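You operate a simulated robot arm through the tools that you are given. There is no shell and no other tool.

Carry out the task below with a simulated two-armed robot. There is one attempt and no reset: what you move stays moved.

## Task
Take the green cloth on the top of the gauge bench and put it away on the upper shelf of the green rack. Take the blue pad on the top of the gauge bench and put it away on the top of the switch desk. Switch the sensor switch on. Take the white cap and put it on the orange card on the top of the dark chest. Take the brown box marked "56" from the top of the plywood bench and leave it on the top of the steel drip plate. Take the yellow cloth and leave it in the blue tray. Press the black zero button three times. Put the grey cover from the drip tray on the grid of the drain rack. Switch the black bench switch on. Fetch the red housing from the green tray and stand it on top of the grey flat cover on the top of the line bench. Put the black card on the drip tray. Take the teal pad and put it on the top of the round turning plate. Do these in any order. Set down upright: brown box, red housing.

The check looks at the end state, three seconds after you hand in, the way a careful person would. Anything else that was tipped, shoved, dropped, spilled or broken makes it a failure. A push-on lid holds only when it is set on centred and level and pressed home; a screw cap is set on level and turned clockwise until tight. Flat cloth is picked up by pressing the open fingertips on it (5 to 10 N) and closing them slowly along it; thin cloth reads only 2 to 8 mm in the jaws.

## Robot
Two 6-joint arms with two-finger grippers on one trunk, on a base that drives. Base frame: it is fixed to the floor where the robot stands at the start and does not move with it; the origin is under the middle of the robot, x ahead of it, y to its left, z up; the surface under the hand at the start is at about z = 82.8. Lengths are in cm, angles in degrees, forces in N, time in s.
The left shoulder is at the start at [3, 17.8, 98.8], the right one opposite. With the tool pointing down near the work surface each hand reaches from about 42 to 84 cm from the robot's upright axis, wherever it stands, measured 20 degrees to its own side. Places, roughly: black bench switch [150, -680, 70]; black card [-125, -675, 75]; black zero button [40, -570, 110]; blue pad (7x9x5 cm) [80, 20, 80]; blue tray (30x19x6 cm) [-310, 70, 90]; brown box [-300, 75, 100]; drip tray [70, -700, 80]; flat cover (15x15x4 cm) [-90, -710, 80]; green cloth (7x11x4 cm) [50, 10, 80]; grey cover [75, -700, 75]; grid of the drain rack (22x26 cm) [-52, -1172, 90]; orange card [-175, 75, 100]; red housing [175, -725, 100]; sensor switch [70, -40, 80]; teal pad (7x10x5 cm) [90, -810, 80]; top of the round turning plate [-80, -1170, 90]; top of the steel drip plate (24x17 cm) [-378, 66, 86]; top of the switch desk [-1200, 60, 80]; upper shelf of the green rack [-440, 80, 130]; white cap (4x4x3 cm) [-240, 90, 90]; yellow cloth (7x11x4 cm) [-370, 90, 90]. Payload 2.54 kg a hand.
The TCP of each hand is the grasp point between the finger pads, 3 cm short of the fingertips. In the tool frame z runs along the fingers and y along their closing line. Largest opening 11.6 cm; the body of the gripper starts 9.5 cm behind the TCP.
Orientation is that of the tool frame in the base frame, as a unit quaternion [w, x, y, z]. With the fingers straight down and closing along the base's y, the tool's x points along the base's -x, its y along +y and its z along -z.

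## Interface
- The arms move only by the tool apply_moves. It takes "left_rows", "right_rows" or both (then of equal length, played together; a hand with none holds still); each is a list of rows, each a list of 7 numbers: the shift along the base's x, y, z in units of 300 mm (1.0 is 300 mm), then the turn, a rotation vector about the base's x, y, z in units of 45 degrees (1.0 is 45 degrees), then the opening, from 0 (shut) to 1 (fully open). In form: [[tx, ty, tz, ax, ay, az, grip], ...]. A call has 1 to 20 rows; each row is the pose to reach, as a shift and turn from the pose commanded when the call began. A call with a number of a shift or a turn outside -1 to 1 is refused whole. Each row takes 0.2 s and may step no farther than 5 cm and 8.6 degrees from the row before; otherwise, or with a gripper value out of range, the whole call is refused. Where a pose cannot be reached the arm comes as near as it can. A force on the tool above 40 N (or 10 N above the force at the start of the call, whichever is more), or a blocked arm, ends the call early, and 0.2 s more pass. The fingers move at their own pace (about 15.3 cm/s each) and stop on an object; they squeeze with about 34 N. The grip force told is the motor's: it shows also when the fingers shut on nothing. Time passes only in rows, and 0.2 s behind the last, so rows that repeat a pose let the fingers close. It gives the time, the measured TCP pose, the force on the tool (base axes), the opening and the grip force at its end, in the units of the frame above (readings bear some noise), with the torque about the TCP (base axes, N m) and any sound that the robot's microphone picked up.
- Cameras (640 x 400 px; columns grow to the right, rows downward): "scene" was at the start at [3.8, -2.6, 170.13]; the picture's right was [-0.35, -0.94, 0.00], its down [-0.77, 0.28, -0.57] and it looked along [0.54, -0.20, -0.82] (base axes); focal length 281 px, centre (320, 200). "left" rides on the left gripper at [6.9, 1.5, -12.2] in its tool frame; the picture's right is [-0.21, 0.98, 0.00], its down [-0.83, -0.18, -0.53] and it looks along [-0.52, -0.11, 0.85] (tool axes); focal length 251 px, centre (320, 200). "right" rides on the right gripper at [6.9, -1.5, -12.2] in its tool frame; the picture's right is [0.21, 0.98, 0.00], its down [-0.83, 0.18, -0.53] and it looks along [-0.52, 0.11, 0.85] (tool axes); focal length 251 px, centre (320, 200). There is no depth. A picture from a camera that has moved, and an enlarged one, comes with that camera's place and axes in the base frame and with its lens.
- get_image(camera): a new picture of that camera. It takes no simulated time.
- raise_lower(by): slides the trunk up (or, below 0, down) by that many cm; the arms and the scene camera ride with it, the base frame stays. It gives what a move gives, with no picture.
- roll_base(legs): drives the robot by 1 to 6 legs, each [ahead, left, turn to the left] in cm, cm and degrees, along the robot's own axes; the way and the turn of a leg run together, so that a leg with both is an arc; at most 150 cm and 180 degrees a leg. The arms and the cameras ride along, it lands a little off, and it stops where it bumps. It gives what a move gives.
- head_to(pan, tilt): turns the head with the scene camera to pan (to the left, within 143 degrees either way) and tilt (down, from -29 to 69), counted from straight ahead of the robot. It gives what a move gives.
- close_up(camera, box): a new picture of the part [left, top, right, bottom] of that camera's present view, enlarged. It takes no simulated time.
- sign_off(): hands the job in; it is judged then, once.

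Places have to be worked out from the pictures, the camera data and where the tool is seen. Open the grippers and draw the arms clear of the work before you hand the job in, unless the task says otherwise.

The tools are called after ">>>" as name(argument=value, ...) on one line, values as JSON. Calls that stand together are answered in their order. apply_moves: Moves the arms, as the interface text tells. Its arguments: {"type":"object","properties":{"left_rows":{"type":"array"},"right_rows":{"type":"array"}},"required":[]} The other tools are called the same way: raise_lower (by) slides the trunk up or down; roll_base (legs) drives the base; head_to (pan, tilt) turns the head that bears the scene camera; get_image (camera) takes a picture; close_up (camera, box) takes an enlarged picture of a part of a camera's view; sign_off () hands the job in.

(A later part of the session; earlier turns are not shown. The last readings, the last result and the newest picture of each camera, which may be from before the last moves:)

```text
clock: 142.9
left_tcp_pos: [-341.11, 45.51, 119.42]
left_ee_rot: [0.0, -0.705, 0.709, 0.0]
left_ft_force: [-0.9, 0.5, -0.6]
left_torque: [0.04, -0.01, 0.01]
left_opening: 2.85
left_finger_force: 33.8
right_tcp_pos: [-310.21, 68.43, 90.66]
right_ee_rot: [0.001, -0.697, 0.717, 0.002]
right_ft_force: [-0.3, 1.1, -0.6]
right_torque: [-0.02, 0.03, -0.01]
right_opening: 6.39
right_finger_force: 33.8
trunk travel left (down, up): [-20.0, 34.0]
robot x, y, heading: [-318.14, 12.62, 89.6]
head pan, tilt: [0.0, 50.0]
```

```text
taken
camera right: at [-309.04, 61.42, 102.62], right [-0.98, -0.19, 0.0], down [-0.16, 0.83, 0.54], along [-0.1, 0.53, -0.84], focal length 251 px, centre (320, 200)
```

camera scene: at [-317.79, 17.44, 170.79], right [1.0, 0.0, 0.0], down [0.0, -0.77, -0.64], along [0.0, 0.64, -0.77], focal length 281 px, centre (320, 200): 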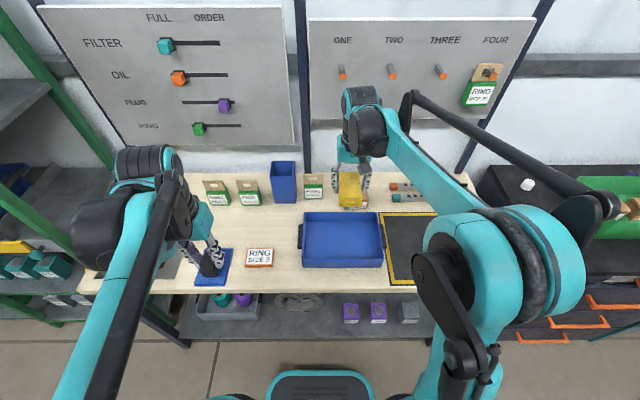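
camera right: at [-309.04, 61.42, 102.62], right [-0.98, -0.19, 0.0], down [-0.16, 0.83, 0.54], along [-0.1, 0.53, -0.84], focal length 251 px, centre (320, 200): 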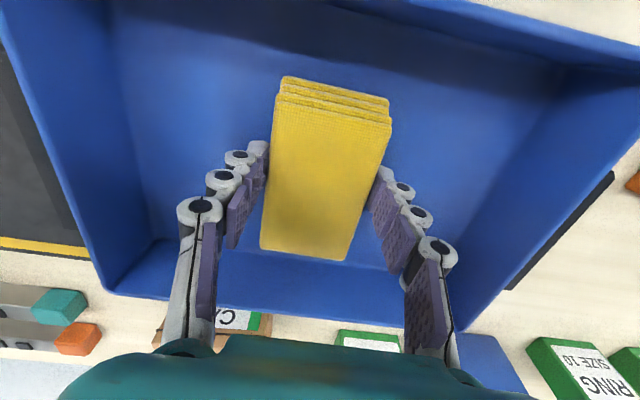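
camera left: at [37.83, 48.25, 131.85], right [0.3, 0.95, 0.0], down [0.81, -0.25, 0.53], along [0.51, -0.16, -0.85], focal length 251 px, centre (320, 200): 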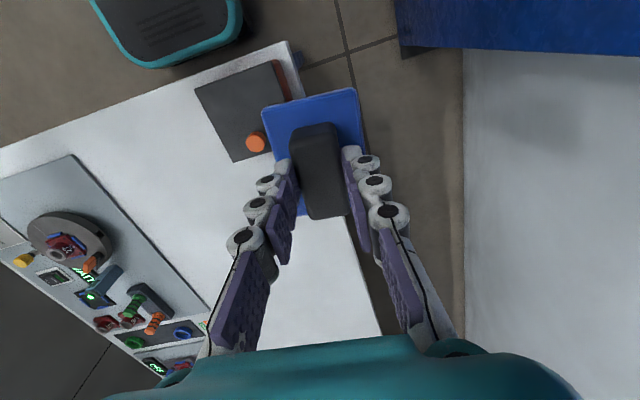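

The cloth is a few millimetres above the tray floor. I lower a bit more, open, and rise.

>>> apply_moves(right_rows=[[0, 0, -0.005, 0, 0, 0, 0.2], [0, 0, -0.009, 0, 0, 0, 0.2], [0, 0, -0.009, 0, 0, 0, 0.6], [0, 0, -0.009, 0, 0, 0, 0.75], [0, 0, -0.005, 0, 0, 0, 0.85], [0, 0, -0.005, 0, 0, 0, 0.85], [0, 0, 0.1, 0, 0, 0, 0.85], [0, 0, 0.25, 0, 0, 0, 0.85], [0, 0, 0.4, 0, 0, 0, 0.85], [0, 0, 0.55, 0, 0, 0, 0.85], [0, 0, 0.7, 0, 0, 0, 0.85]])

>>> get_image(camera="right")

>>> get_image(camera="scene")

```text
clock: 145.3
left_tcp_pos: [-341.04, 45.61, 119.35]
left_ee_rot: [0.0, -0.705, 0.709, 0.0]
left_ft_force: [0.0, -0.6, -0.4]
left_torque: [0.01, -0.02, 0.02]
left_opening: 2.91
left_finger_force: 34.0
right_tcp_pos: [-310.19, 68.73, 111.79]
right_ee_rot: [0.001, -0.698, 0.716, 0.002]
right_ft_force: [-0.1, -0.5, 0.2]
right_torque: [0.04, -0.02, -0.01]
right_opening: 9.86
right_finger_force: 0.1
trunk travel left (down, up): [-20.0, 34.0]
robot x, y, heading: [-317.87, 12.7, 89.9]
head pan, tilt: [0.0, 50.0]
```

```text
taken
camera right: at [-308.96, 61.62, 123.86], right [-0.98, -0.19, 0.0], down [-0.16, 0.83, 0.54], along [-0.1, 0.53, -0.84], focal length 251 px, centre (320, 200)
```

right: 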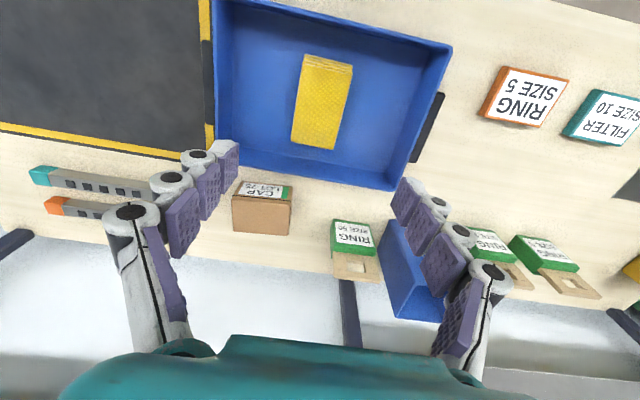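

```text
taken
camera scene: at [-317.89, 17.35, 170.79], right [1.0, 0.0, 0.0], down [0.0, -0.77, -0.64], along [0.0, 0.64, -0.77], focal length 281 px, centre (320, 200)
```

scene: 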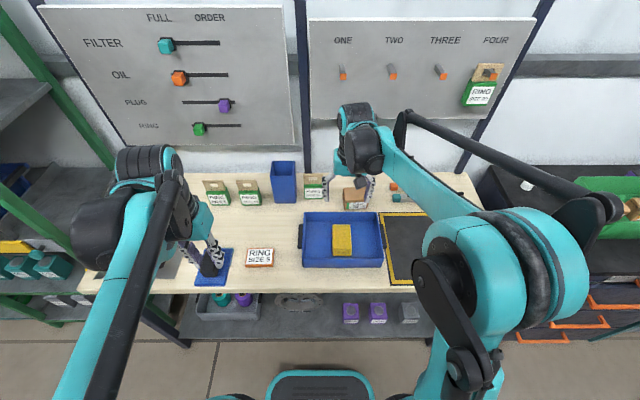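

The yellow cloth lies in the tray. Hands are above everything, so I strafe right to the dark chest for the white cap.

>>> roll_base(legs=[[5, -73, 0]])

>>> get_image(camera="right")

>>> get_image(camera="scene")

```text
clock: 149.2
left_tcp_pos: [-270.92, 50.39, 119.49]
left_ee_rot: [0.0, 0.707, -0.707, 0.0]
left_ft_force: [0.7, -0.1, -0.5]
left_torque: [0.02, 0.0, 0.01]
left_opening: 2.86
left_finger_force: 33.7
right_tcp_pos: [-240.23, 73.76, 111.73]
right_ee_rot: [0.001, -0.7, 0.714, 0.002]
right_ft_force: [-0.4, 0.1, 0.0]
right_torque: [0.0, 0.0, 0.0]
right_opening: 9.88
right_finger_force: 0.1
trunk travel left (down, up): [-20.0, 34.0]
robot x, y, heading: [-247.49, 17.73, 90.2]
head pan, tilt: [0.0, 50.0]
```

```text
taken
camera right: at [-238.96, 66.6, 123.78], right [-0.98, -0.2, 0.0], down [-0.16, 0.83, 0.54], along [-0.1, 0.53, -0.84], focal length 251 px, centre (320, 200)
```

right: 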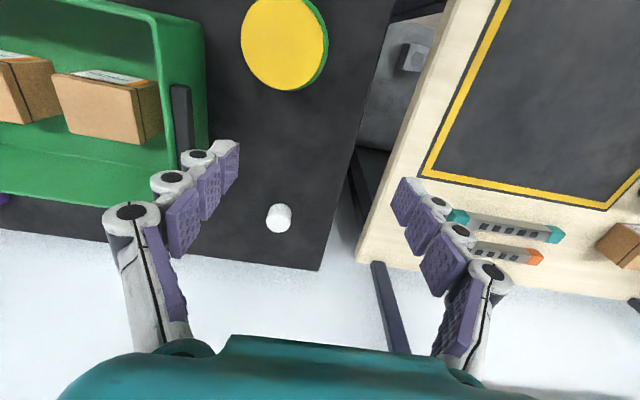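

```text
taken
camera scene: at [-247.6, 22.29, 170.79], right [1.0, 0.0, 0.0], down [0.0, -0.77, -0.64], along [0.0, 0.64, -0.77], focal length 281 px, centre (320, 200)
```

scene: 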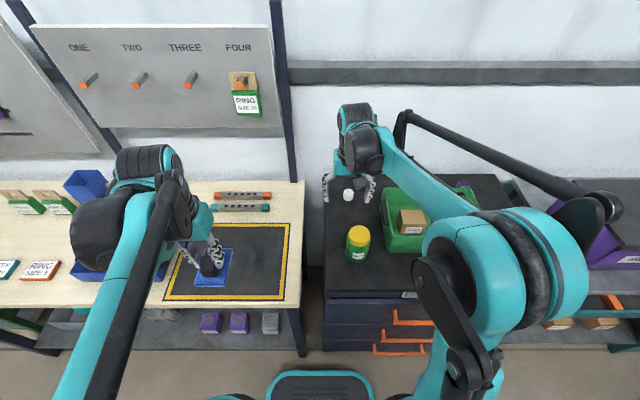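

The white cap is at about (-236.8, 94.3). I move the right hand over it and look again.

>>> apply_moves(right_rows=[[0.02, 0.14, 0, 0, 0, 0, 0.85], [0.04, 0.28, 0, 0, 0, 0, 0.85], [0.06, 0.42, 0, 0, 0, 0, 0.85], [0.09, 0.56, 0, 0, 0, 0, 0.85], [0.113, 0.684, -0.08, 0, 0, 0, 0.7], [0.113, 0.684, -0.22, 0, 0, 0, 0.7], [0.113, 0.684, -0.36, 0, 0, 0, 0.7]])

>>> get_image(camera="right")

>>> close_up(camera="scene", box=[280, 130, 440, 250])

```text
clock: 150.8
left_tcp_pos: [-270.91, 50.53, 119.28]
left_ee_rot: [-0.001, -0.707, 0.707, 0.0]
left_ft_force: [-0.6, 0.7, -1.4]
left_torque: [-0.03, 0.01, -0.01]
left_opening: 2.9
left_finger_force: 34.0
right_tcp_pos: [-236.76, 94.45, 100.76]
right_ee_rot: [0.001, -0.7, 0.714, 0.001]
right_ft_force: [-0.4, 0.4, -0.8]
right_torque: [-0.02, 0.03, 0.0]
right_opening: 8.12
right_finger_force: 0.0
trunk travel left (down, up): [-20.0, 34.0]
robot x, y, heading: [-247.58, 17.99, 90.2]
head pan, tilt: [0.0, 50.0]
```

```text
taken
camera right: at [-235.57, 87.47, 112.72], right [-0.98, -0.2, 0.0], down [-0.17, 0.83, 0.54], along [-0.1, 0.53, -0.84], focal length 251 px, centre (320, 200)
```

right: 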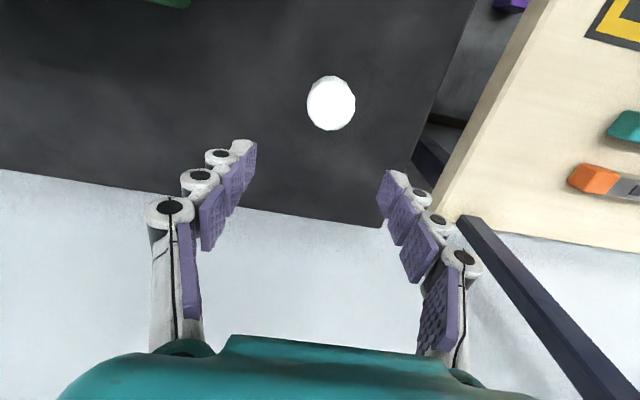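

```text
3.33 times, centred on (360, 190) of scene
camera zoom: at [-247.64, 22.49, 170.78], right [1.0, 0.0, 0.0], down [0.0, -0.77, -0.64], along [0.0, 0.64, -0.77], focal length 936 px, centre (187, 233)
```

zoom: 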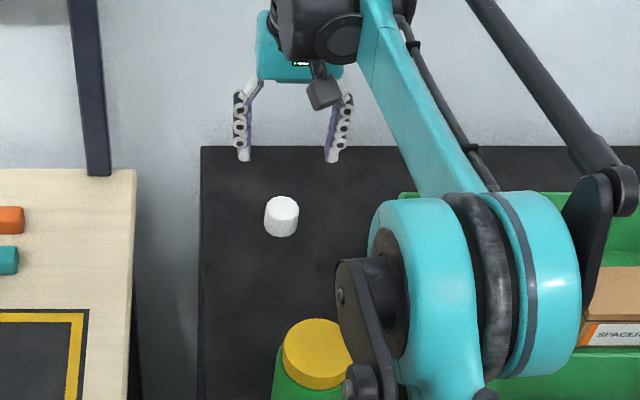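

Triangulating, the cap is at about (-237.15, 91.8) with its centre near z=91, so the chest top is around 89 to 90. I shift over it and go down.

>>> apply_moves(right_rows=[[-0.007, -0.045, -0.05, 0, 0, 0, 0.7], [-0.013, -0.088, -0.12, 0, 0, 0, 0.7], [-0.013, -0.088, -0.19, 0, 0, 0, 0.7], [-0.013, -0.088, -0.23, 0, 0, 0, 0.7], [-0.013, -0.088, -0.245, 0, 0, 0, 0.7]])

>>> get_image(camera="right")

>>> close_up(camera="scene", box=[300, 140, 420, 230])

```text
clock: 152.0
left_tcp_pos: [-270.91, 50.44, 119.31]
left_ee_rot: [-0.001, 0.707, -0.707, 0.0]
left_ft_force: [0.1, -0.4, -0.1]
left_torque: [-0.03, 0.0, 0.0]
left_opening: 2.86
left_finger_force: 33.9
right_tcp_pos: [-237.07, 91.7, 93.72]
right_ee_rot: [0.001, -0.7, 0.714, 0.001]
right_ft_force: [-1.1, 0.2, 0.0]
right_torque: [0.03, -0.02, -0.02]
right_opening: 8.14
right_finger_force: 0.1
trunk travel left (down, up): [-20.0, 34.0]
robot x, y, heading: [-247.99, 17.34, 90.0]
head pan, tilt: [0.0, 50.0]
```

```text
taken
camera right: at [-235.91, 84.57, 105.71], right [-0.98, -0.2, 0.0], down [-0.17, 0.83, 0.54], along [-0.1, 0.53, -0.84], focal length 251 px, centre (320, 200)
```

right: 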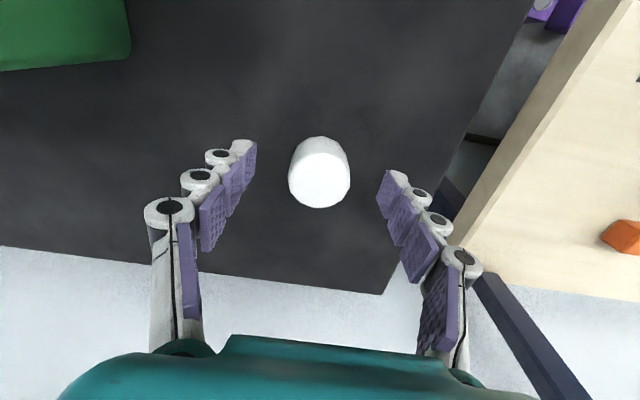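

```text
4.44 times, centred on (360, 185) of scene
camera zoom: at [-247.67, 22.31, 170.79], right [1.0, 0.0, 0.0], down [0.0, -0.77, -0.64], along [0.0, 0.64, -0.77], focal length 1248 px, centre (142, 267)
```

zoom: 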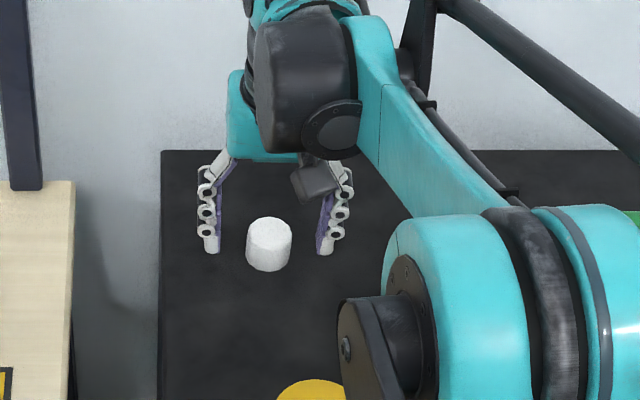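

The tips are level with the cap's middle and the cap is centred. I go down 1.2 cm further and close gently.

>>> apply_moves(right_rows=[[0, 0, -0.012, 0, 0, 0, 0.7], [0, 0, -0.024, 0, 0, 0, 0.7], [0, 0, -0.034, 0, 0, 0, 0.7], [0, 0, -0.04, 0, 0, 0, 0.7]])

```text
clock: 153.0
left_tcp_pos: [-270.94, 50.4, 119.42]
left_ee_rot: [0.0, -0.707, 0.707, 0.0]
left_ft_force: [0.6, -0.2, -0.4]
left_torque: [0.01, 0.0, 0.01]
left_opening: 2.88
left_finger_force: 33.2
right_tcp_pos: [-237.4, 91.46, 92.46]
right_ee_rot: [0.001, -0.7, 0.714, 0.002]
right_ft_force: [-0.4, 0.9, 1.2]
right_torque: [0.02, -0.05, 0.01]
right_opening: 8.11
right_finger_force: 0.3
trunk travel left (down, up): [-20.0, 34.0]
robot x, y, heading: [-247.1, 17.92, 90.0]
head pan, tilt: [0.0, 50.0]
```

Tips are at z of about 89.5 with no contact yet, and enough overlap with the cap. I close on it.

>>> apply_moves(right_rows=[[0, 0, 0, 0, 0, 0, 0.55], [0, 0, 0, 0, 0, 0, 0.45], [0, 0, 0, 0, 0, 0, 0.35], [0, 0, 0, 0, 0, 0, 0.25], [0, 0, 0, 0, 0, 0, 0.15], [0, 0, 0, 0, 0, 0, 0.15]])

>>> get_image(camera="right")

```text
clock: 153.5
left_tcp_pos: [-271.04, 50.12, 119.44]
left_ee_rot: [-0.001, 0.708, -0.706, -0.001]
left_ft_force: [-0.3, 0.5, -0.4]
left_torque: [0.02, 0.02, 0.03]
left_opening: 2.89
left_finger_force: 34.2
right_tcp_pos: [-237.37, 91.28, 92.95]
right_ee_rot: [0.003, -0.7, 0.714, 0.003]
right_ft_force: [-0.4, 3.8, 35.0]
right_torque: [-0.17, 0.07, -0.01]
right_opening: 3.54
right_finger_force: 44.8
trunk travel left (down, up): [-20.0, 34.0]
robot x, y, heading: [-247.61, 17.72, 89.9]
head pan, tilt: [0.0, 50.0]
stopped in row 2 (right hand): the force on the tool passed its limit at 46 N (the readings are from after the stop); the commanded pose is now the measured one
```

```text
taken
camera right: at [-236.12, 84.25, 104.98], right [-0.98, -0.2, 0.0], down [-0.17, 0.82, 0.54], along [-0.1, 0.53, -0.84], focal length 251 px, centre (320, 200)
```

right: 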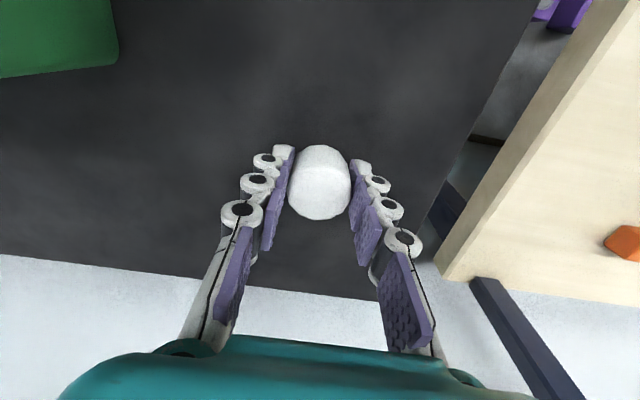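

The tips touched the chest top as they closed; they now hold the cap at about 3.5 cm. I rise 4 mm and continue closing.

>>> apply_moves(right_rows=[[0, 0, 0.012, 0, 0, 0, 0.25], [0, 0, 0.015, 0, 0, 0, 0.15], [0, 0, 0.015, 0, 0, 0, 0.15], [0, 0, 0.015, 0, 0, 0, 0.15]])

>>> get_image(camera="right")

```text
clock: 154.5
left_tcp_pos: [-270.99, 50.36, 119.37]
left_ee_rot: [0.0, -0.707, 0.707, 0.0]
left_ft_force: [-0.7, 1.0, -1.1]
left_torque: [-0.02, 0.0, -0.03]
left_opening: 2.87
left_finger_force: 34.0
right_tcp_pos: [-237.2, 91.55, 93.12]
right_ee_rot: [0.002, -0.7, 0.715, 0.001]
right_ft_force: [0.4, -0.9, 0.4]
right_torque: [0.01, 0.03, 0.0]
right_opening: 3.54
right_finger_force: 34.3
trunk travel left (down, up): [-20.0, 34.0]
robot x, y, heading: [-247.51, 18.09, 90.2]
head pan, tilt: [0.0, 50.0]
```

```text
taken
camera right: at [-235.98, 84.43, 105.1], right [-0.98, -0.19, 0.0], down [-0.16, 0.83, 0.54], along [-0.1, 0.53, -0.84], focal length 251 px, centre (320, 200)
```

right: 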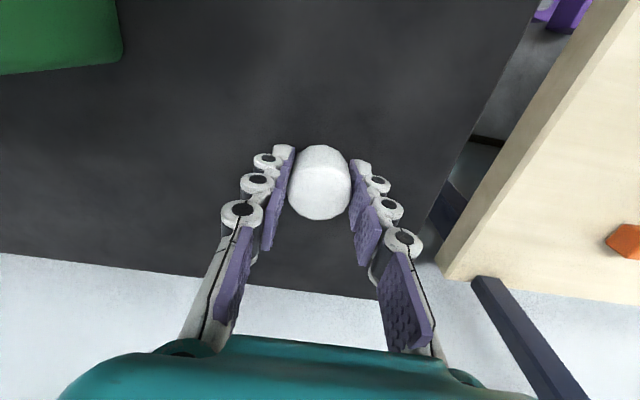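

The cap is held at 3.5 cm with full grip. I lift it clear.

>>> apply_moves(right_rows=[[0, 0, 0.05, 0, 0, 0, 0.15], [0, 0, 0.18, 0, 0, 0, 0.15], [0, 0, 0.32, 0, 0, 0, 0.15], [0, 0, 0.46, 0, 0, 0, 0.15], [0, 0, 0.6, 0, 0, 0, 0.15], [0, -0.1, 0.68, 0, 0, 0, 0.15], [0.04, -0.24, 0.72, 0, 0, 0, 0.15], [0.12, -0.38, 0.75, 0, 0, 0, 0.15], [0.2, -0.5, 0.75, 0, 0, 0, 0.15]])

>>> get_image(camera="right")

```text
clock: 156.5
left_tcp_pos: [-270.98, 50.21, 119.3]
left_ee_rot: [0.0, 0.708, -0.706, -0.001]
left_ft_force: [-1.0, -0.5, -0.3]
left_torque: [0.03, 0.0, -0.01]
left_opening: 2.86
left_finger_force: 34.3
right_tcp_pos: [-231.4, 76.5, 115.58]
right_ee_rot: [0.002, -0.7, 0.714, 0.002]
right_ft_force: [0.4, 0.6, -0.1]
right_torque: [-0.01, 0.0, 0.01]
right_opening: 3.54
right_finger_force: 33.5
trunk travel left (down, up): [-20.0, 34.0]
robot x, y, heading: [-247.82, 17.84, 90.2]
head pan, tilt: [0.0, 50.0]
```

```text
taken
camera right: at [-230.1, 69.48, 127.57], right [-0.98, -0.2, 0.0], down [-0.16, 0.83, 0.54], along [-0.1, 0.53, -0.84], focal length 251 px, centre (320, 200)
```

right: 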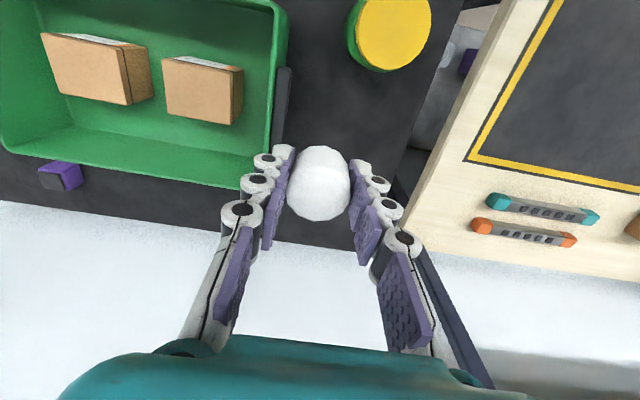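

The cap is in the hand at z=115.6. I strafe right to the orange card.

>>> roll_base(legs=[[0, -46, 0]])

>>> get_image(camera="right")

>>> get_image(camera="scene")

```text
clock: 159.3
left_tcp_pos: [-224.23, 50.39, 119.36]
left_ee_rot: [0.001, 0.709, -0.705, -0.001]
left_ft_force: [0.6, 0.2, 0.2]
left_torque: [0.02, -0.01, 0.03]
left_opening: 2.87
left_finger_force: 33.9
right_tcp_pos: [-184.69, 76.96, 115.45]
right_ee_rot: [0.001, -0.701, 0.713, 0.002]
right_ft_force: [0.5, -0.4, 0.0]
right_torque: [0.03, 0.03, 0.0]
right_opening: 3.53
right_finger_force: 34.5
trunk travel left (down, up): [-20.0, 34.0]
robot x, y, heading: [-200.69, 17.54, 90.3]
head pan, tilt: [0.0, 50.0]
```

```text
taken
camera right: at [-183.48, 69.87, 127.52], right [-0.98, -0.2, 0.0], down [-0.17, 0.83, 0.54], along [-0.11, 0.53, -0.84], focal length 251 px, centre (320, 200)
```

right: 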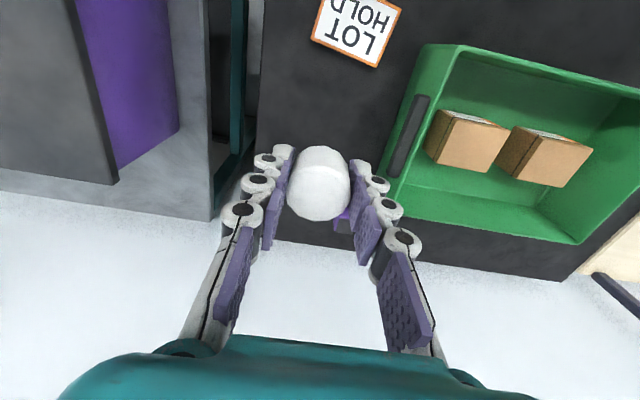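

```text
taken
camera scene: at [-200.76, 22.46, 170.79], right [1.0, 0.01, 0.0], down [0.0, -0.77, -0.64], along [0.0, 0.64, -0.77], focal length 281 px, centre (320, 200)
```

scene: 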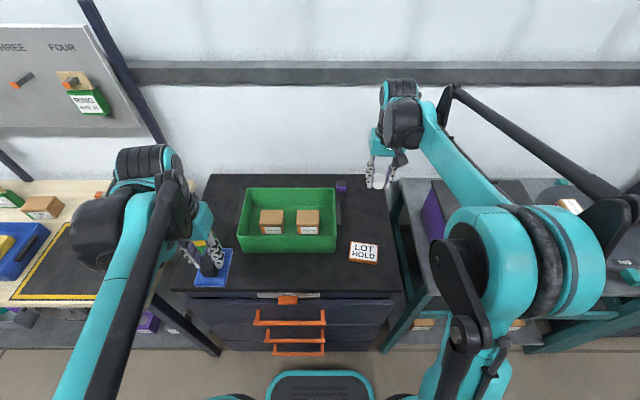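

The orange card is at about (-187.2, 68.1). I'll enlarge the scene view to fix its centre before lowering.

>>> close_up(camera="scene", box=[310, 170, 430, 280])

>>> apply_moves(right_rows=[[-0.04, -0.1, -0.03, 0, 0, 0, 0.15], [-0.08, -0.2, -0.08, 0, 0, 0, 0.15], [-0.083, -0.295, -0.15, 0, 0, 0, 0.15], [-0.083, -0.295, -0.28, 0, 0, 0, 0.15], [-0.083, -0.295, -0.4, 0, 0, 0, 0.15]])

>>> get_image(camera="right")

>>> close_up(camera="scene", box=[310, 170, 430, 280])

```text
3.64 times, centred on (370, 225) of scene
camera zoom: at [-200.76, 22.46, 170.79], right [1.0, 0.01, 0.0], down [0.0, -0.77, -0.64], along [0.0, 0.64, -0.77], focal length 1021 px, centre (138, 109)
```

zoom: 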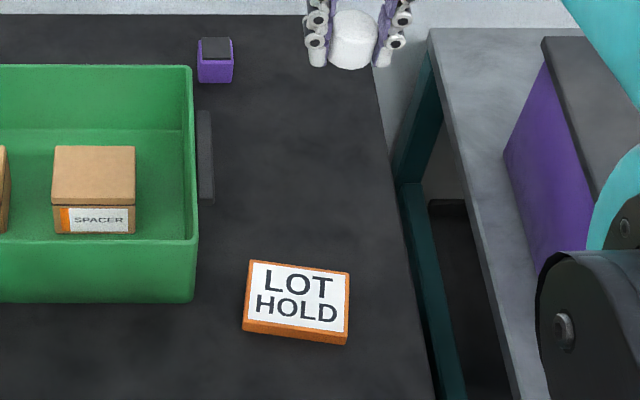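

```text
clock: 160.5
left_tcp_pos: [-224.39, 50.44, 119.42]
left_ee_rot: [0.0, 0.709, -0.705, 0.0]
left_ft_force: [0.2, -0.4, -0.2]
left_torque: [0.0, 0.04, 0.0]
left_opening: 2.88
left_finger_force: 33.5
right_tcp_pos: [-187.61, 68.11, 103.6]
right_ee_rot: [0.002, -0.702, 0.712, 0.002]
right_ft_force: [0.4, -0.8, 0.6]
right_torque: [0.0, 0.01, 0.0]
right_opening: 3.51
right_finger_force: 33.9
trunk travel left (down, up): [-20.0, 34.0]
robot x, y, heading: [-200.84, 18.09, 90.3]
head pan, tilt: [0.0, 50.0]
```

```text
taken
camera right: at [-186.33, 61.15, 115.57], right [-0.98, -0.2, 0.0], down [-0.17, 0.83, 0.54], along [-0.11, 0.53, -0.84], focal length 251 px, centre (320, 200)
```

right: 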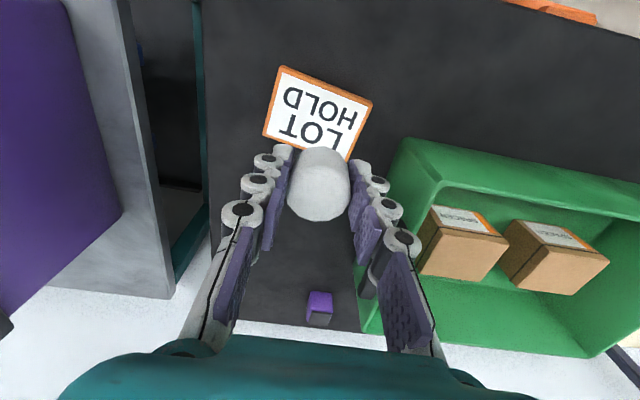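

```text
3.64 times, centred on (370, 225) of scene
camera zoom: at [-200.85, 22.45, 170.79], right [1.0, 0.01, 0.0], down [0.0, -0.77, -0.64], along [0.0, 0.64, -0.77], focal length 1021 px, centre (138, 109)
```

zoom: 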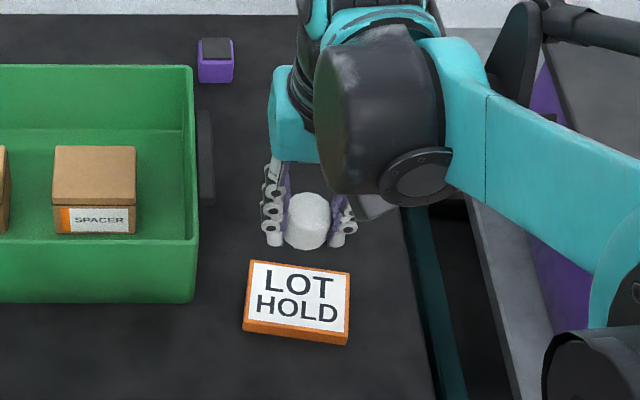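

The card's centre is at (-187.05, 67.8). I adjust half a centimetre and lower to just above it.

>>> apply_moves(right_rows=[[0.017, -0.01, -0.1, 0, 0, 0, 0.15], [0.017, -0.01, -0.2, 0, 0, 0, 0.15], [0.017, -0.01, -0.26, 0, 0, 0, 0.15], [0.017, -0.01, -0.275, 0, 0, 0, 0.15], [0.017, -0.01, -0.285, 0, 0, 0, 0.15], [0.017, -0.01, -0.29, 0, 0, 0, 0.15]])

>>> get_image(camera="right")

>>> close_up(camera="scene", box=[310, 170, 430, 280])

```text
clock: 161.9
left_tcp_pos: [-224.2, 50.36, 119.45]
left_ee_rot: [0.0, 0.709, -0.705, 0.0]
left_ft_force: [-0.3, 0.5, -1.1]
left_torque: [-0.03, 0.0, -0.03]
left_opening: 2.87
left_finger_force: 34.0
right_tcp_pos: [-186.93, 67.74, 94.92]
right_ee_rot: [0.001, -0.702, 0.713, 0.001]
right_ft_force: [-0.8, -1.3, -1.8]
right_torque: [0.0, 0.0, 0.0]
right_opening: 3.5
right_finger_force: 34.3
trunk travel left (down, up): [-20.0, 34.0]
robot x, y, heading: [-200.67, 18.13, 90.1]
head pan, tilt: [0.0, 50.0]
```

```text
taken
camera right: at [-185.58, 60.78, 106.89], right [-0.98, -0.2, 0.0], down [-0.17, 0.83, 0.54], along [-0.11, 0.53, -0.84], focal length 251 px, centre (320, 200)
```

right: 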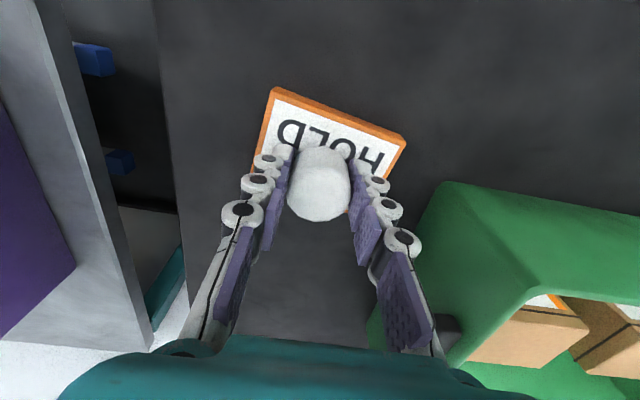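

```text
3.64 times, centred on (370, 225) of scene
camera zoom: at [-200.86, 22.45, 170.79], right [1.0, 0.01, 0.0], down [0.0, -0.77, -0.64], along [0.0, 0.64, -0.77], focal length 1021 px, centre (138, 109)
```

zoom: 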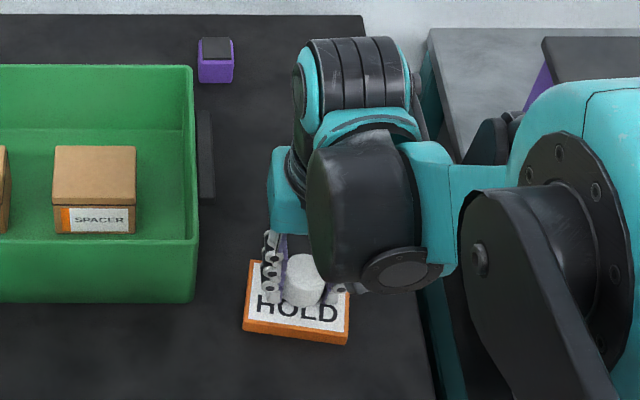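

The cap is just above the card's middle. I lower in 1.5 mm steps until it touches.

>>> apply_moves(right_rows=[[0, -0.01, -0.006, 0, 0, 0, 0.15], [0, -0.01, -0.012, 0, 0, 0, 0.15], [0, -0.01, -0.018, 0, 0, 0, 0.15]])

```text
clock: 162.7
left_tcp_pos: [-224.3, 50.29, 119.45]
left_ee_rot: [-0.001, 0.709, -0.705, -0.001]
left_ft_force: [0.2, 0.2, -1.3]
left_torque: [-0.02, 0.01, 0.01]
left_opening: 2.88
left_finger_force: 34.6
right_tcp_pos: [-186.79, 67.45, 94.38]
right_ee_rot: [0.004, -0.702, 0.712, 0.003]
right_ft_force: [0.4, -0.5, 29.3]
right_torque: [-0.1, 0.03, 0.01]
right_opening: 3.5
right_finger_force: 33.5
trunk travel left (down, up): [-20.0, 34.0]
robot x, y, heading: [-200.97, 17.95, 90.4]
head pan, tilt: [0.0, 50.0]
stopped in row 3 (right hand): the force on the tool passed its limit at 46 N (the readings are from after the stop); the commanded pose is now the measured one
```

The cap touches the card (about 29 N). I ease off 2 mm, open and rise.

>>> apply_moves(right_rows=[[0, 0, 0.006, 0, 0, 0, 0.25], [0, 0, 0.006, 0, 0, 0, 0.4], [0, 0, 0.006, 0, 0, 0, 0.55], [0, 0, 0.006, 0, 0, 0, 0.55], [0, 0, 0.08, 0, 0, 0, 0.55], [0, 0, 0.2, 0, 0, 0, 0.55], [0, 0, 0.34, 0, 0, 0, 0.7], [0, 0, 0.48, 0, 0, 0, 0.7], [0, 0, 0.62, 0, 0, 0, 0.7]])

>>> get_image(camera="right")

>>> close_up(camera="scene", box=[310, 170, 430, 280])

```text
clock: 164.7
left_tcp_pos: [-224.27, 50.27, 119.25]
left_ee_rot: [0.0, 0.709, -0.705, 0.0]
left_ft_force: [-0.3, -0.3, -0.6]
left_torque: [-0.01, 0.01, -0.01]
left_opening: 2.87
left_finger_force: 34.0
right_tcp_pos: [-186.78, 67.5, 112.7]
right_ee_rot: [0.003, -0.701, 0.713, 0.003]
right_ft_force: [0.1, 0.2, 0.4]
right_torque: [0.02, -0.06, 0.02]
right_opening: 8.14
right_finger_force: 0.0
trunk travel left (down, up): [-20.0, 34.0]
robot x, y, heading: [-200.9, 17.92, 90.2]
head pan, tilt: [0.0, 50.0]
```

```text
taken
camera right: at [-185.6, 60.39, 124.68], right [-0.98, -0.2, 0.0], down [-0.17, 0.82, 0.54], along [-0.11, 0.53, -0.84], focal length 251 px, centre (320, 200)
```

right: 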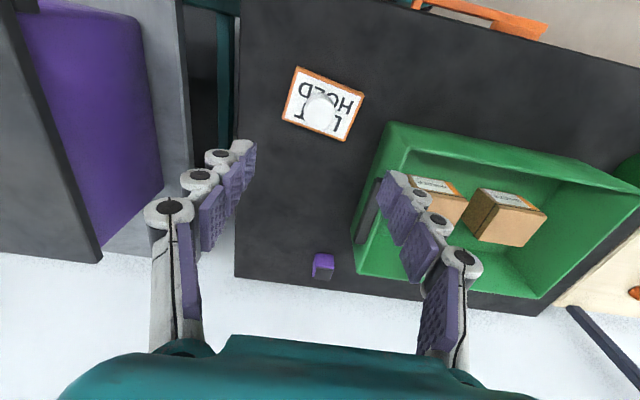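

```text
3.64 times, centred on (370, 225) of scene
camera zoom: at [-200.88, 22.36, 170.79], right [1.0, 0.01, 0.0], down [0.0, -0.77, -0.64], along [0.0, 0.64, -0.77], focal length 1021 px, centre (138, 109)
```

zoom: 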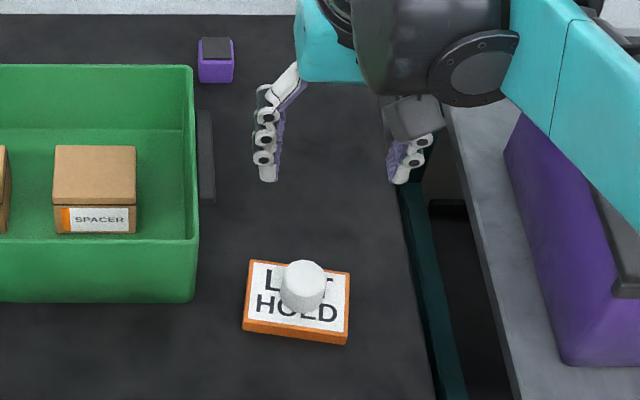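

The white cap sits on the orange card. Next I take the blue pad to the switch desk: I back away from the chest, turn left to face -x, and look along the way.

>>> roll_base(legs=[[-60, 0, 0], [0, 0, 90]])

>>> head_to(pan=0, tilt=10)

>>> get_image(camera="scene")

>>> head_to(pan=60, tilt=10)

>>> get_image(camera="scene")

```text
clock: 172.0
left_tcp_pos: [-233.93, -67.35, 119.35]
left_ee_rot: [-0.001, 1.0, -0.006, 0.0]
left_ft_force: [0.0, -0.3, -0.6]
left_torque: [-0.02, 0.01, 0.0]
left_opening: 2.88
left_finger_force: 33.8
right_tcp_pos: [-250.39, -29.55, 112.59]
right_ee_rot: [0.0, 1.0, -0.018, -0.004]
right_ft_force: [-0.1, 0.4, -0.2]
right_torque: [-0.02, 0.01, 0.0]
right_opening: 8.14
right_finger_force: 0.0
trunk travel left (down, up): [-20.0, 34.0]
robot x, y, heading: [-201.26, -44.5, 179.4]
head pan, tilt: [0.0, 50.0]
```

```text
clock: 173.0
left_tcp_pos: [-234.03, -67.37, 119.44]
left_ee_rot: [0.0, 1.0, -0.006, 0.0]
left_ft_force: [0.2, 0.5, -1.1]
left_torque: [0.01, -0.01, 0.0]
left_opening: 2.85
left_finger_force: 33.9
right_tcp_pos: [-250.43, -29.57, 112.62]
right_ee_rot: [0.001, 1.0, -0.018, -0.004]
right_ft_force: [0.0, 0.1, 0.6]
right_torque: [0.0, -0.02, 0.01]
right_opening: 8.12
right_finger_force: 0.1
trunk travel left (down, up): [-20.0, 34.0]
robot x, y, heading: [-200.64, -44.67, 179.3]
head pan, tilt: [0.0, 10.0]
```

```text
taken
camera scene: at [-207.25, -44.46, 176.96], right [0.01, 1.0, 0.0], down [0.17, 0.0, -0.98], along [-0.98, 0.01, -0.17], focal length 281 px, centre (320, 200)
```

scene: 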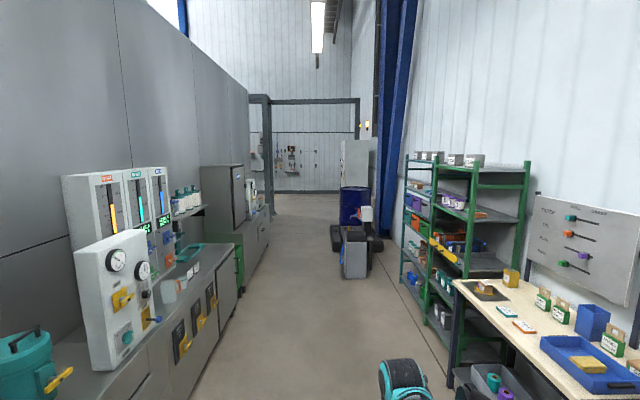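

```text
clock: 174.3
left_tcp_pos: [-233.93, -67.28, 119.51]
left_ee_rot: [-0.001, 1.0, -0.006, 0.0]
left_ft_force: [0.1, -0.6, 0.0]
left_torque: [0.0, 0.03, 0.01]
left_opening: 2.86
left_finger_force: 33.7
right_tcp_pos: [-250.47, -29.52, 112.59]
right_ee_rot: [0.001, 1.0, -0.017, -0.003]
right_ft_force: [0.9, 0.1, 0.0]
right_torque: [0.03, 0.02, 0.0]
right_opening: 8.11
right_finger_force: 0.0
trunk travel left (down, up): [-20.0, 34.0]
robot x, y, heading: [-201.26, -44.46, 179.2]
head pan, tilt: [60.0, 10.0]
```

```text
taken
camera scene: at [-202.71, -52.57, 176.97], right [-0.86, 0.51, 0.0], down [0.09, 0.15, -0.98], along [-0.5, -0.85, -0.17], focal length 281 px, centre (320, 200)
```

scene: 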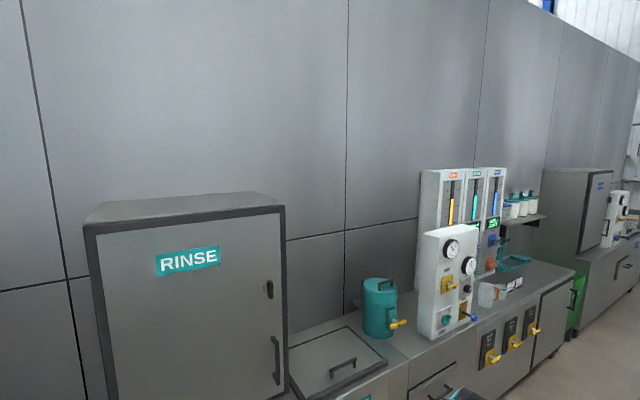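

The corridor runs between the machines (front at y of about -140) and a cart near (-580, 0..50). I drive along y of about -78 and stop to look.

>>> roll_base(legs=[[150, 35, 0.7], [150, 0, 0]])

>>> head_to(pan=0, tilt=15)

>>> get_image(camera="scene")

```text
refused: leg 1 is longer than a leg can be; nothing moved
```

```text
clock: 175.6
left_tcp_pos: [-233.9, -67.33, 119.39]
left_ee_rot: [0.0, 1.0, -0.006, 0.0]
left_ft_force: [0.0, -0.1, 0.1]
left_torque: [-0.01, 0.02, 0.0]
left_opening: 2.87
left_finger_force: 34.1
right_tcp_pos: [-250.49, -29.59, 112.59]
right_ee_rot: [0.0, 1.0, -0.017, -0.003]
right_ft_force: [0.0, -0.6, 0.2]
right_torque: [0.0, -0.01, 0.01]
right_opening: 8.11
right_finger_force: 0.1
trunk travel left (down, up): [-20.0, 34.0]
robot x, y, heading: [-200.77, -44.59, 179.4]
head pan, tilt: [0.0, 15.0]
```

```text
taken
camera scene: at [-207.29, -44.47, 176.16], right [0.01, 1.0, 0.0], down [0.26, 0.0, -0.97], along [-0.97, 0.01, -0.26], focal length 281 px, centre (320, 200)
```

scene: 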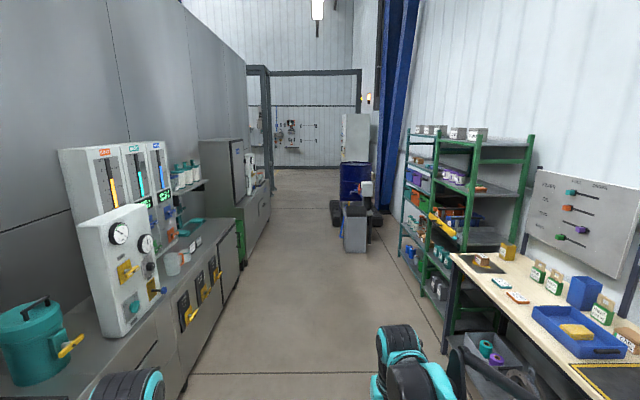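

The leg was over the 150 cm limit. I use shorter legs.

>>> roll_base(legs=[[140, 34, 0.6], [150, 0, 0]])

>>> get_image(camera="scene")

```text
clock: 189.8
left_tcp_pos: [-522.73, -105.52, 119.44]
left_ee_rot: [0.0, 1.0, -0.004, -0.001]
left_ft_force: [-0.2, 0.3, 0.3]
left_torque: [0.03, -0.05, 0.0]
left_opening: 2.87
left_finger_force: 34.4
right_tcp_pos: [-539.24, -67.82, 112.54]
right_ee_rot: [0.0, 1.0, -0.015, -0.004]
right_ft_force: [-0.1, 0.7, 0.0]
right_torque: [0.02, -0.01, 0.02]
right_opening: 8.11
right_finger_force: 0.1
trunk travel left (down, up): [-20.0, 34.0]
robot x, y, heading: [-490.16, -82.56, 179.8]
head pan, tilt: [0.0, 15.0]
```

```text
taken
camera scene: at [-496.21, -82.59, 176.16], right [0.01, 1.0, 0.0], down [0.26, 0.0, -0.97], along [-0.97, 0.01, -0.26], focal length 281 px, centre (320, 200)
```

scene: 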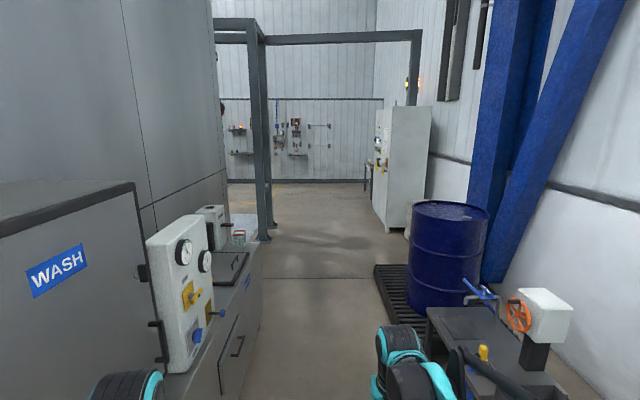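

The way ahead is clear between the machines on the left and the cart and drum on the right. I drive on 290 cm.

>>> roll_base(legs=[[145, 0, 0], [145, 0, 0]])

>>> get_image(camera="scene")

>>> head_to(pan=70, tilt=15)

>>> get_image(camera="scene")

```text
clock: 203.7
left_tcp_pos: [-811.26, -90.9, 119.36]
left_ee_rot: [0.0, 1.0, -0.027, -0.001]
left_ft_force: [0.3, -0.6, -1.9]
left_torque: [0.02, -0.01, -0.02]
left_opening: 2.88
left_finger_force: 34.4
right_tcp_pos: [-826.12, -52.53, 112.65]
right_ee_rot: [0.0, 0.999, -0.038, -0.004]
right_ft_force: [-0.7, 0.2, 0.4]
right_torque: [0.01, 0.02, 0.01]
right_opening: 8.11
right_finger_force: 0.1
trunk travel left (down, up): [-20.0, 34.0]
robot x, y, heading: [-777.49, -69.03, 177.1]
head pan, tilt: [0.0, 15.0]
```

```text
taken
camera scene: at [-783.69, -69.08, 176.16], right [0.05, 1.0, 0.0], down [0.26, -0.01, -0.97], along [-0.96, 0.05, -0.26], focal length 281 px, centre (320, 200)
```

scene: 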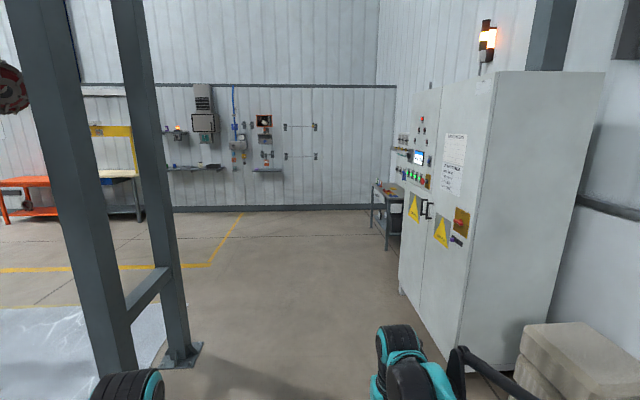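

```text
clock: 205.1
left_tcp_pos: [-811.28, -90.75, 119.33]
left_ee_rot: [-0.001, 1.0, -0.028, 0.0]
left_ft_force: [-0.1, 0.3, -0.5]
left_torque: [0.0, 0.03, -0.01]
left_opening: 2.88
left_finger_force: 34.1
right_tcp_pos: [-826.17, -52.41, 112.61]
right_ee_rot: [0.0, 0.999, -0.038, -0.003]
right_ft_force: [-0.3, 0.9, -0.9]
right_torque: [-0.03, -0.04, 0.03]
right_opening: 8.12
right_finger_force: 0.0
trunk travel left (down, up): [-20.0, 34.0]
robot x, y, heading: [-777.43, -69.48, 177.0]
head pan, tilt: [70.0, 15.0]
```

```text
taken
camera scene: at [-778.0, -78.17, 176.16], right [-0.92, 0.39, 0.0], down [0.1, 0.24, -0.97], along [-0.38, -0.89, -0.26], focal length 281 px, centre (320, 200)
```

scene: 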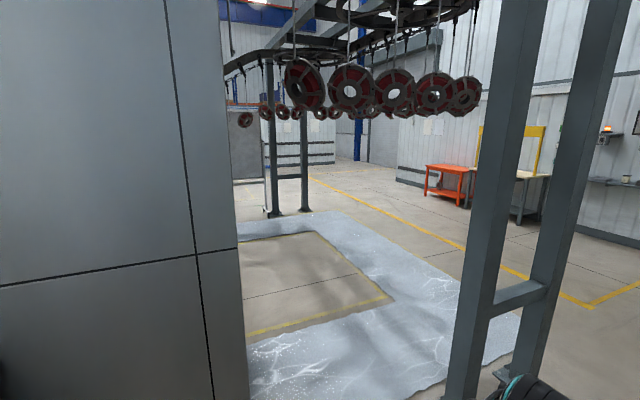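

The switch desk is visible ahead beyond the light grey cabinet, near (-1165, 45). I drive on about 280 cm towards it.

>>> roll_base(legs=[[140, 0, 0], [140, 0, 0]])

>>> head_to(pan=-30, tilt=25)

>>> get_image(camera="scene")

>>> head_to(pan=70, tilt=12)

>>> get_image(camera="scene")

```text
clock: 218.4
left_tcp_pos: [-1085.52, -75.8, 119.44]
left_ee_rot: [0.001, 1.0, -0.025, 0.0]
left_ft_force: [-0.4, 0.0, -0.6]
left_torque: [-0.03, -0.01, -0.03]
left_opening: 2.86
left_finger_force: 34.2
right_tcp_pos: [-1100.42, -37.42, 112.65]
right_ee_rot: [0.0, 0.999, -0.036, -0.003]
right_ft_force: [0.2, 0.0, 0.1]
right_torque: [0.02, 0.02, -0.03]
right_opening: 8.13
right_finger_force: 0.0
trunk travel left (down, up): [-20.0, 34.0]
robot x, y, heading: [-1051.7, -54.03, 177.1]
head pan, tilt: [70.0, 15.0]
```

```text
clock: 220.2
left_tcp_pos: [-1085.69, -75.81, 119.32]
left_ee_rot: [0.0, 1.0, -0.026, 0.0]
left_ft_force: [0.1, 0.2, -0.4]
left_torque: [0.02, 0.01, 0.02]
left_opening: 2.87
left_finger_force: 33.7
right_tcp_pos: [-1100.45, -37.5, 112.59]
right_ee_rot: [0.001, 0.999, -0.037, -0.003]
right_ft_force: [-0.1, 0.2, -0.3]
right_torque: [0.0, 0.0, 0.0]
right_opening: 8.1
right_finger_force: 0.0
trunk travel left (down, up): [-20.0, 34.0]
robot x, y, heading: [-1051.58, -54.29, 176.9]
head pan, tilt: [-30.0, 25.0]
```

```text
taken
camera scene: at [-1056.41, -49.51, 174.54], right [0.54, 0.84, 0.0], down [0.35, -0.23, -0.91], along [-0.76, 0.49, -0.42], focal length 281 px, centre (320, 200)
```

scene: 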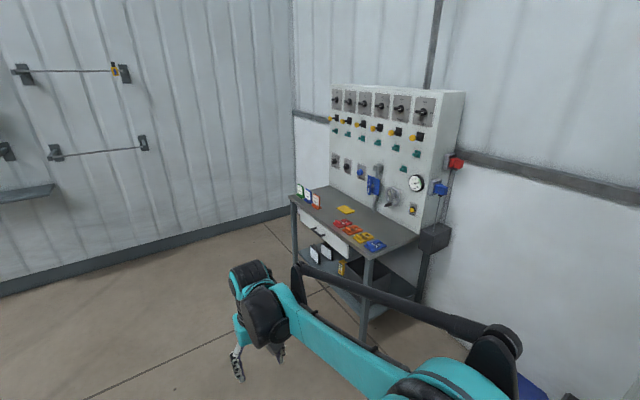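

```text
clock: 221.9
left_tcp_pos: [-1085.44, -75.84, 119.33]
left_ee_rot: [0.001, 1.0, -0.027, 0.0]
left_ft_force: [0.3, -0.3, -0.2]
left_torque: [-0.02, -0.03, 0.0]
left_opening: 2.89
left_finger_force: 33.8
right_tcp_pos: [-1100.41, -37.43, 112.57]
right_ee_rot: [0.0, 0.999, -0.036, -0.003]
right_ft_force: [0.2, -0.4, 0.7]
right_torque: [-0.01, -0.02, 0.0]
right_opening: 8.15
right_finger_force: 0.1
trunk travel left (down, up): [-20.0, 34.0]
robot x, y, heading: [-1052.17, -54.78, 176.9]
head pan, tilt: [70.0, 12.0]
```

```text
taken
camera scene: at [-1052.33, -63.1, 176.65], right [-0.92, 0.39, 0.0], down [0.08, 0.19, -0.98], along [-0.38, -0.9, -0.21], focal length 281 px, centre (320, 200)
```

scene: 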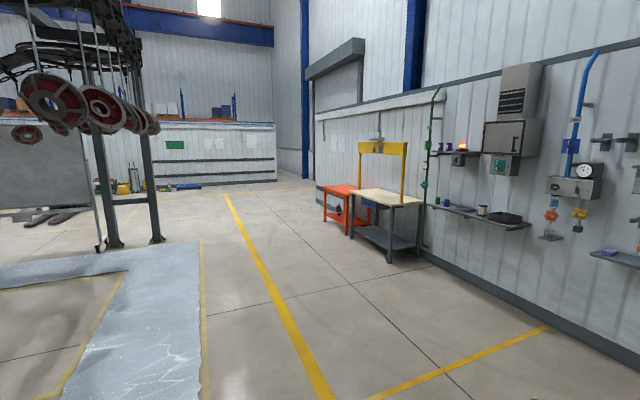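

The desk spans about x -1246 to -1150 and y 42 to 84, with cards along its front. I drive ahead, turn right to face it, and look at the top for free space.

>>> roll_base(legs=[[125, 0, 0], [0, 0, -87]])

>>> head_to(pan=0, tilt=32)

>>> get_image(camera="scene")

>>> close_up(camera="scene", box=[190, 150, 430, 310])

```text
clock: 231.9
left_tcp_pos: [-1197.69, -14.56, 119.41]
left_ee_rot: [0.0, -0.704, 0.71, 0.0]
left_ft_force: [-0.1, -1.1, -1.5]
left_torque: [0.03, 0.01, 0.0]
left_opening: 2.89
left_finger_force: 33.9
right_tcp_pos: [-1160.04, 1.96, 112.51]
right_ee_rot: [0.002, -0.696, 0.718, 0.002]
right_ft_force: [0.2, -0.9, 0.5]
right_torque: [0.02, 0.03, 0.01]
right_opening: 8.14
right_finger_force: 0.1
trunk travel left (down, up): [-20.0, 34.0]
robot x, y, heading: [-1174.87, -47.15, 89.5]
head pan, tilt: [70.0, 12.0]
```

```text
clock: 233.3
left_tcp_pos: [-1197.71, -14.53, 119.28]
left_ee_rot: [0.0, -0.704, 0.71, -0.001]
left_ft_force: [-0.8, -0.3, -0.6]
left_torque: [0.01, 0.01, 0.0]
left_opening: 2.86
left_finger_force: 34.0
right_tcp_pos: [-1160.01, 2.06, 112.68]
right_ee_rot: [0.003, -0.696, 0.718, 0.003]
right_ft_force: [0.1, -0.2, 0.2]
right_torque: [0.01, 0.03, 0.01]
right_opening: 8.11
right_finger_force: 0.1
trunk travel left (down, up): [-20.0, 34.0]
robot x, y, heading: [-1174.6, -47.18, 89.3]
head pan, tilt: [0.0, 32.0]
```

```text
taken
camera scene: at [-1174.61, -41.6, 173.43], right [1.0, -0.01, 0.0], down [0.0, -0.53, -0.85], along [0.01, 0.85, -0.53], focal length 281 px, centre (320, 200)
```

scene: 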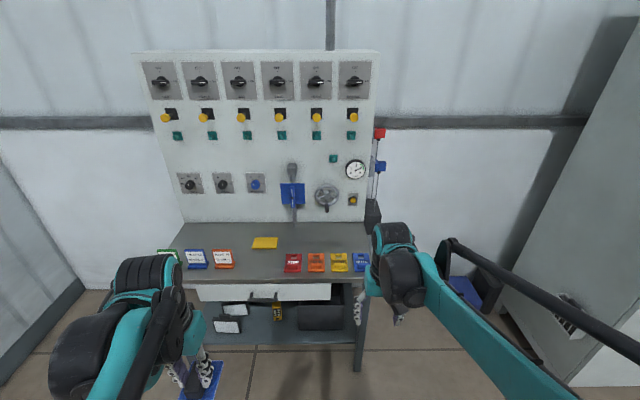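

```text
2.50 times, centred on (310, 230) of scene
camera zoom: at [-1174.61, -41.6, 173.43], right [1.0, -0.01, 0.0], down [0.0, -0.53, -0.85], along [0.01, 0.85, -0.53], focal length 702 px, centre (345, 125)
```

zoom: 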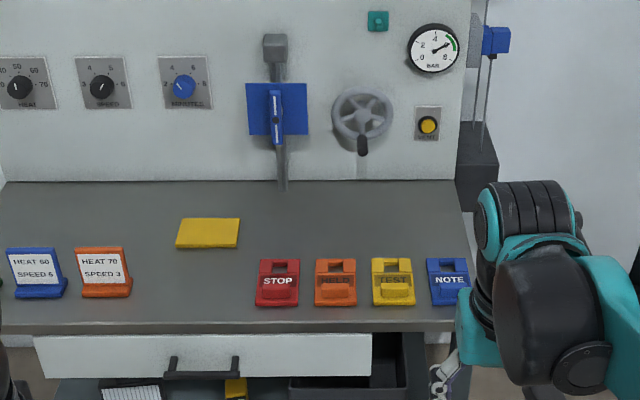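

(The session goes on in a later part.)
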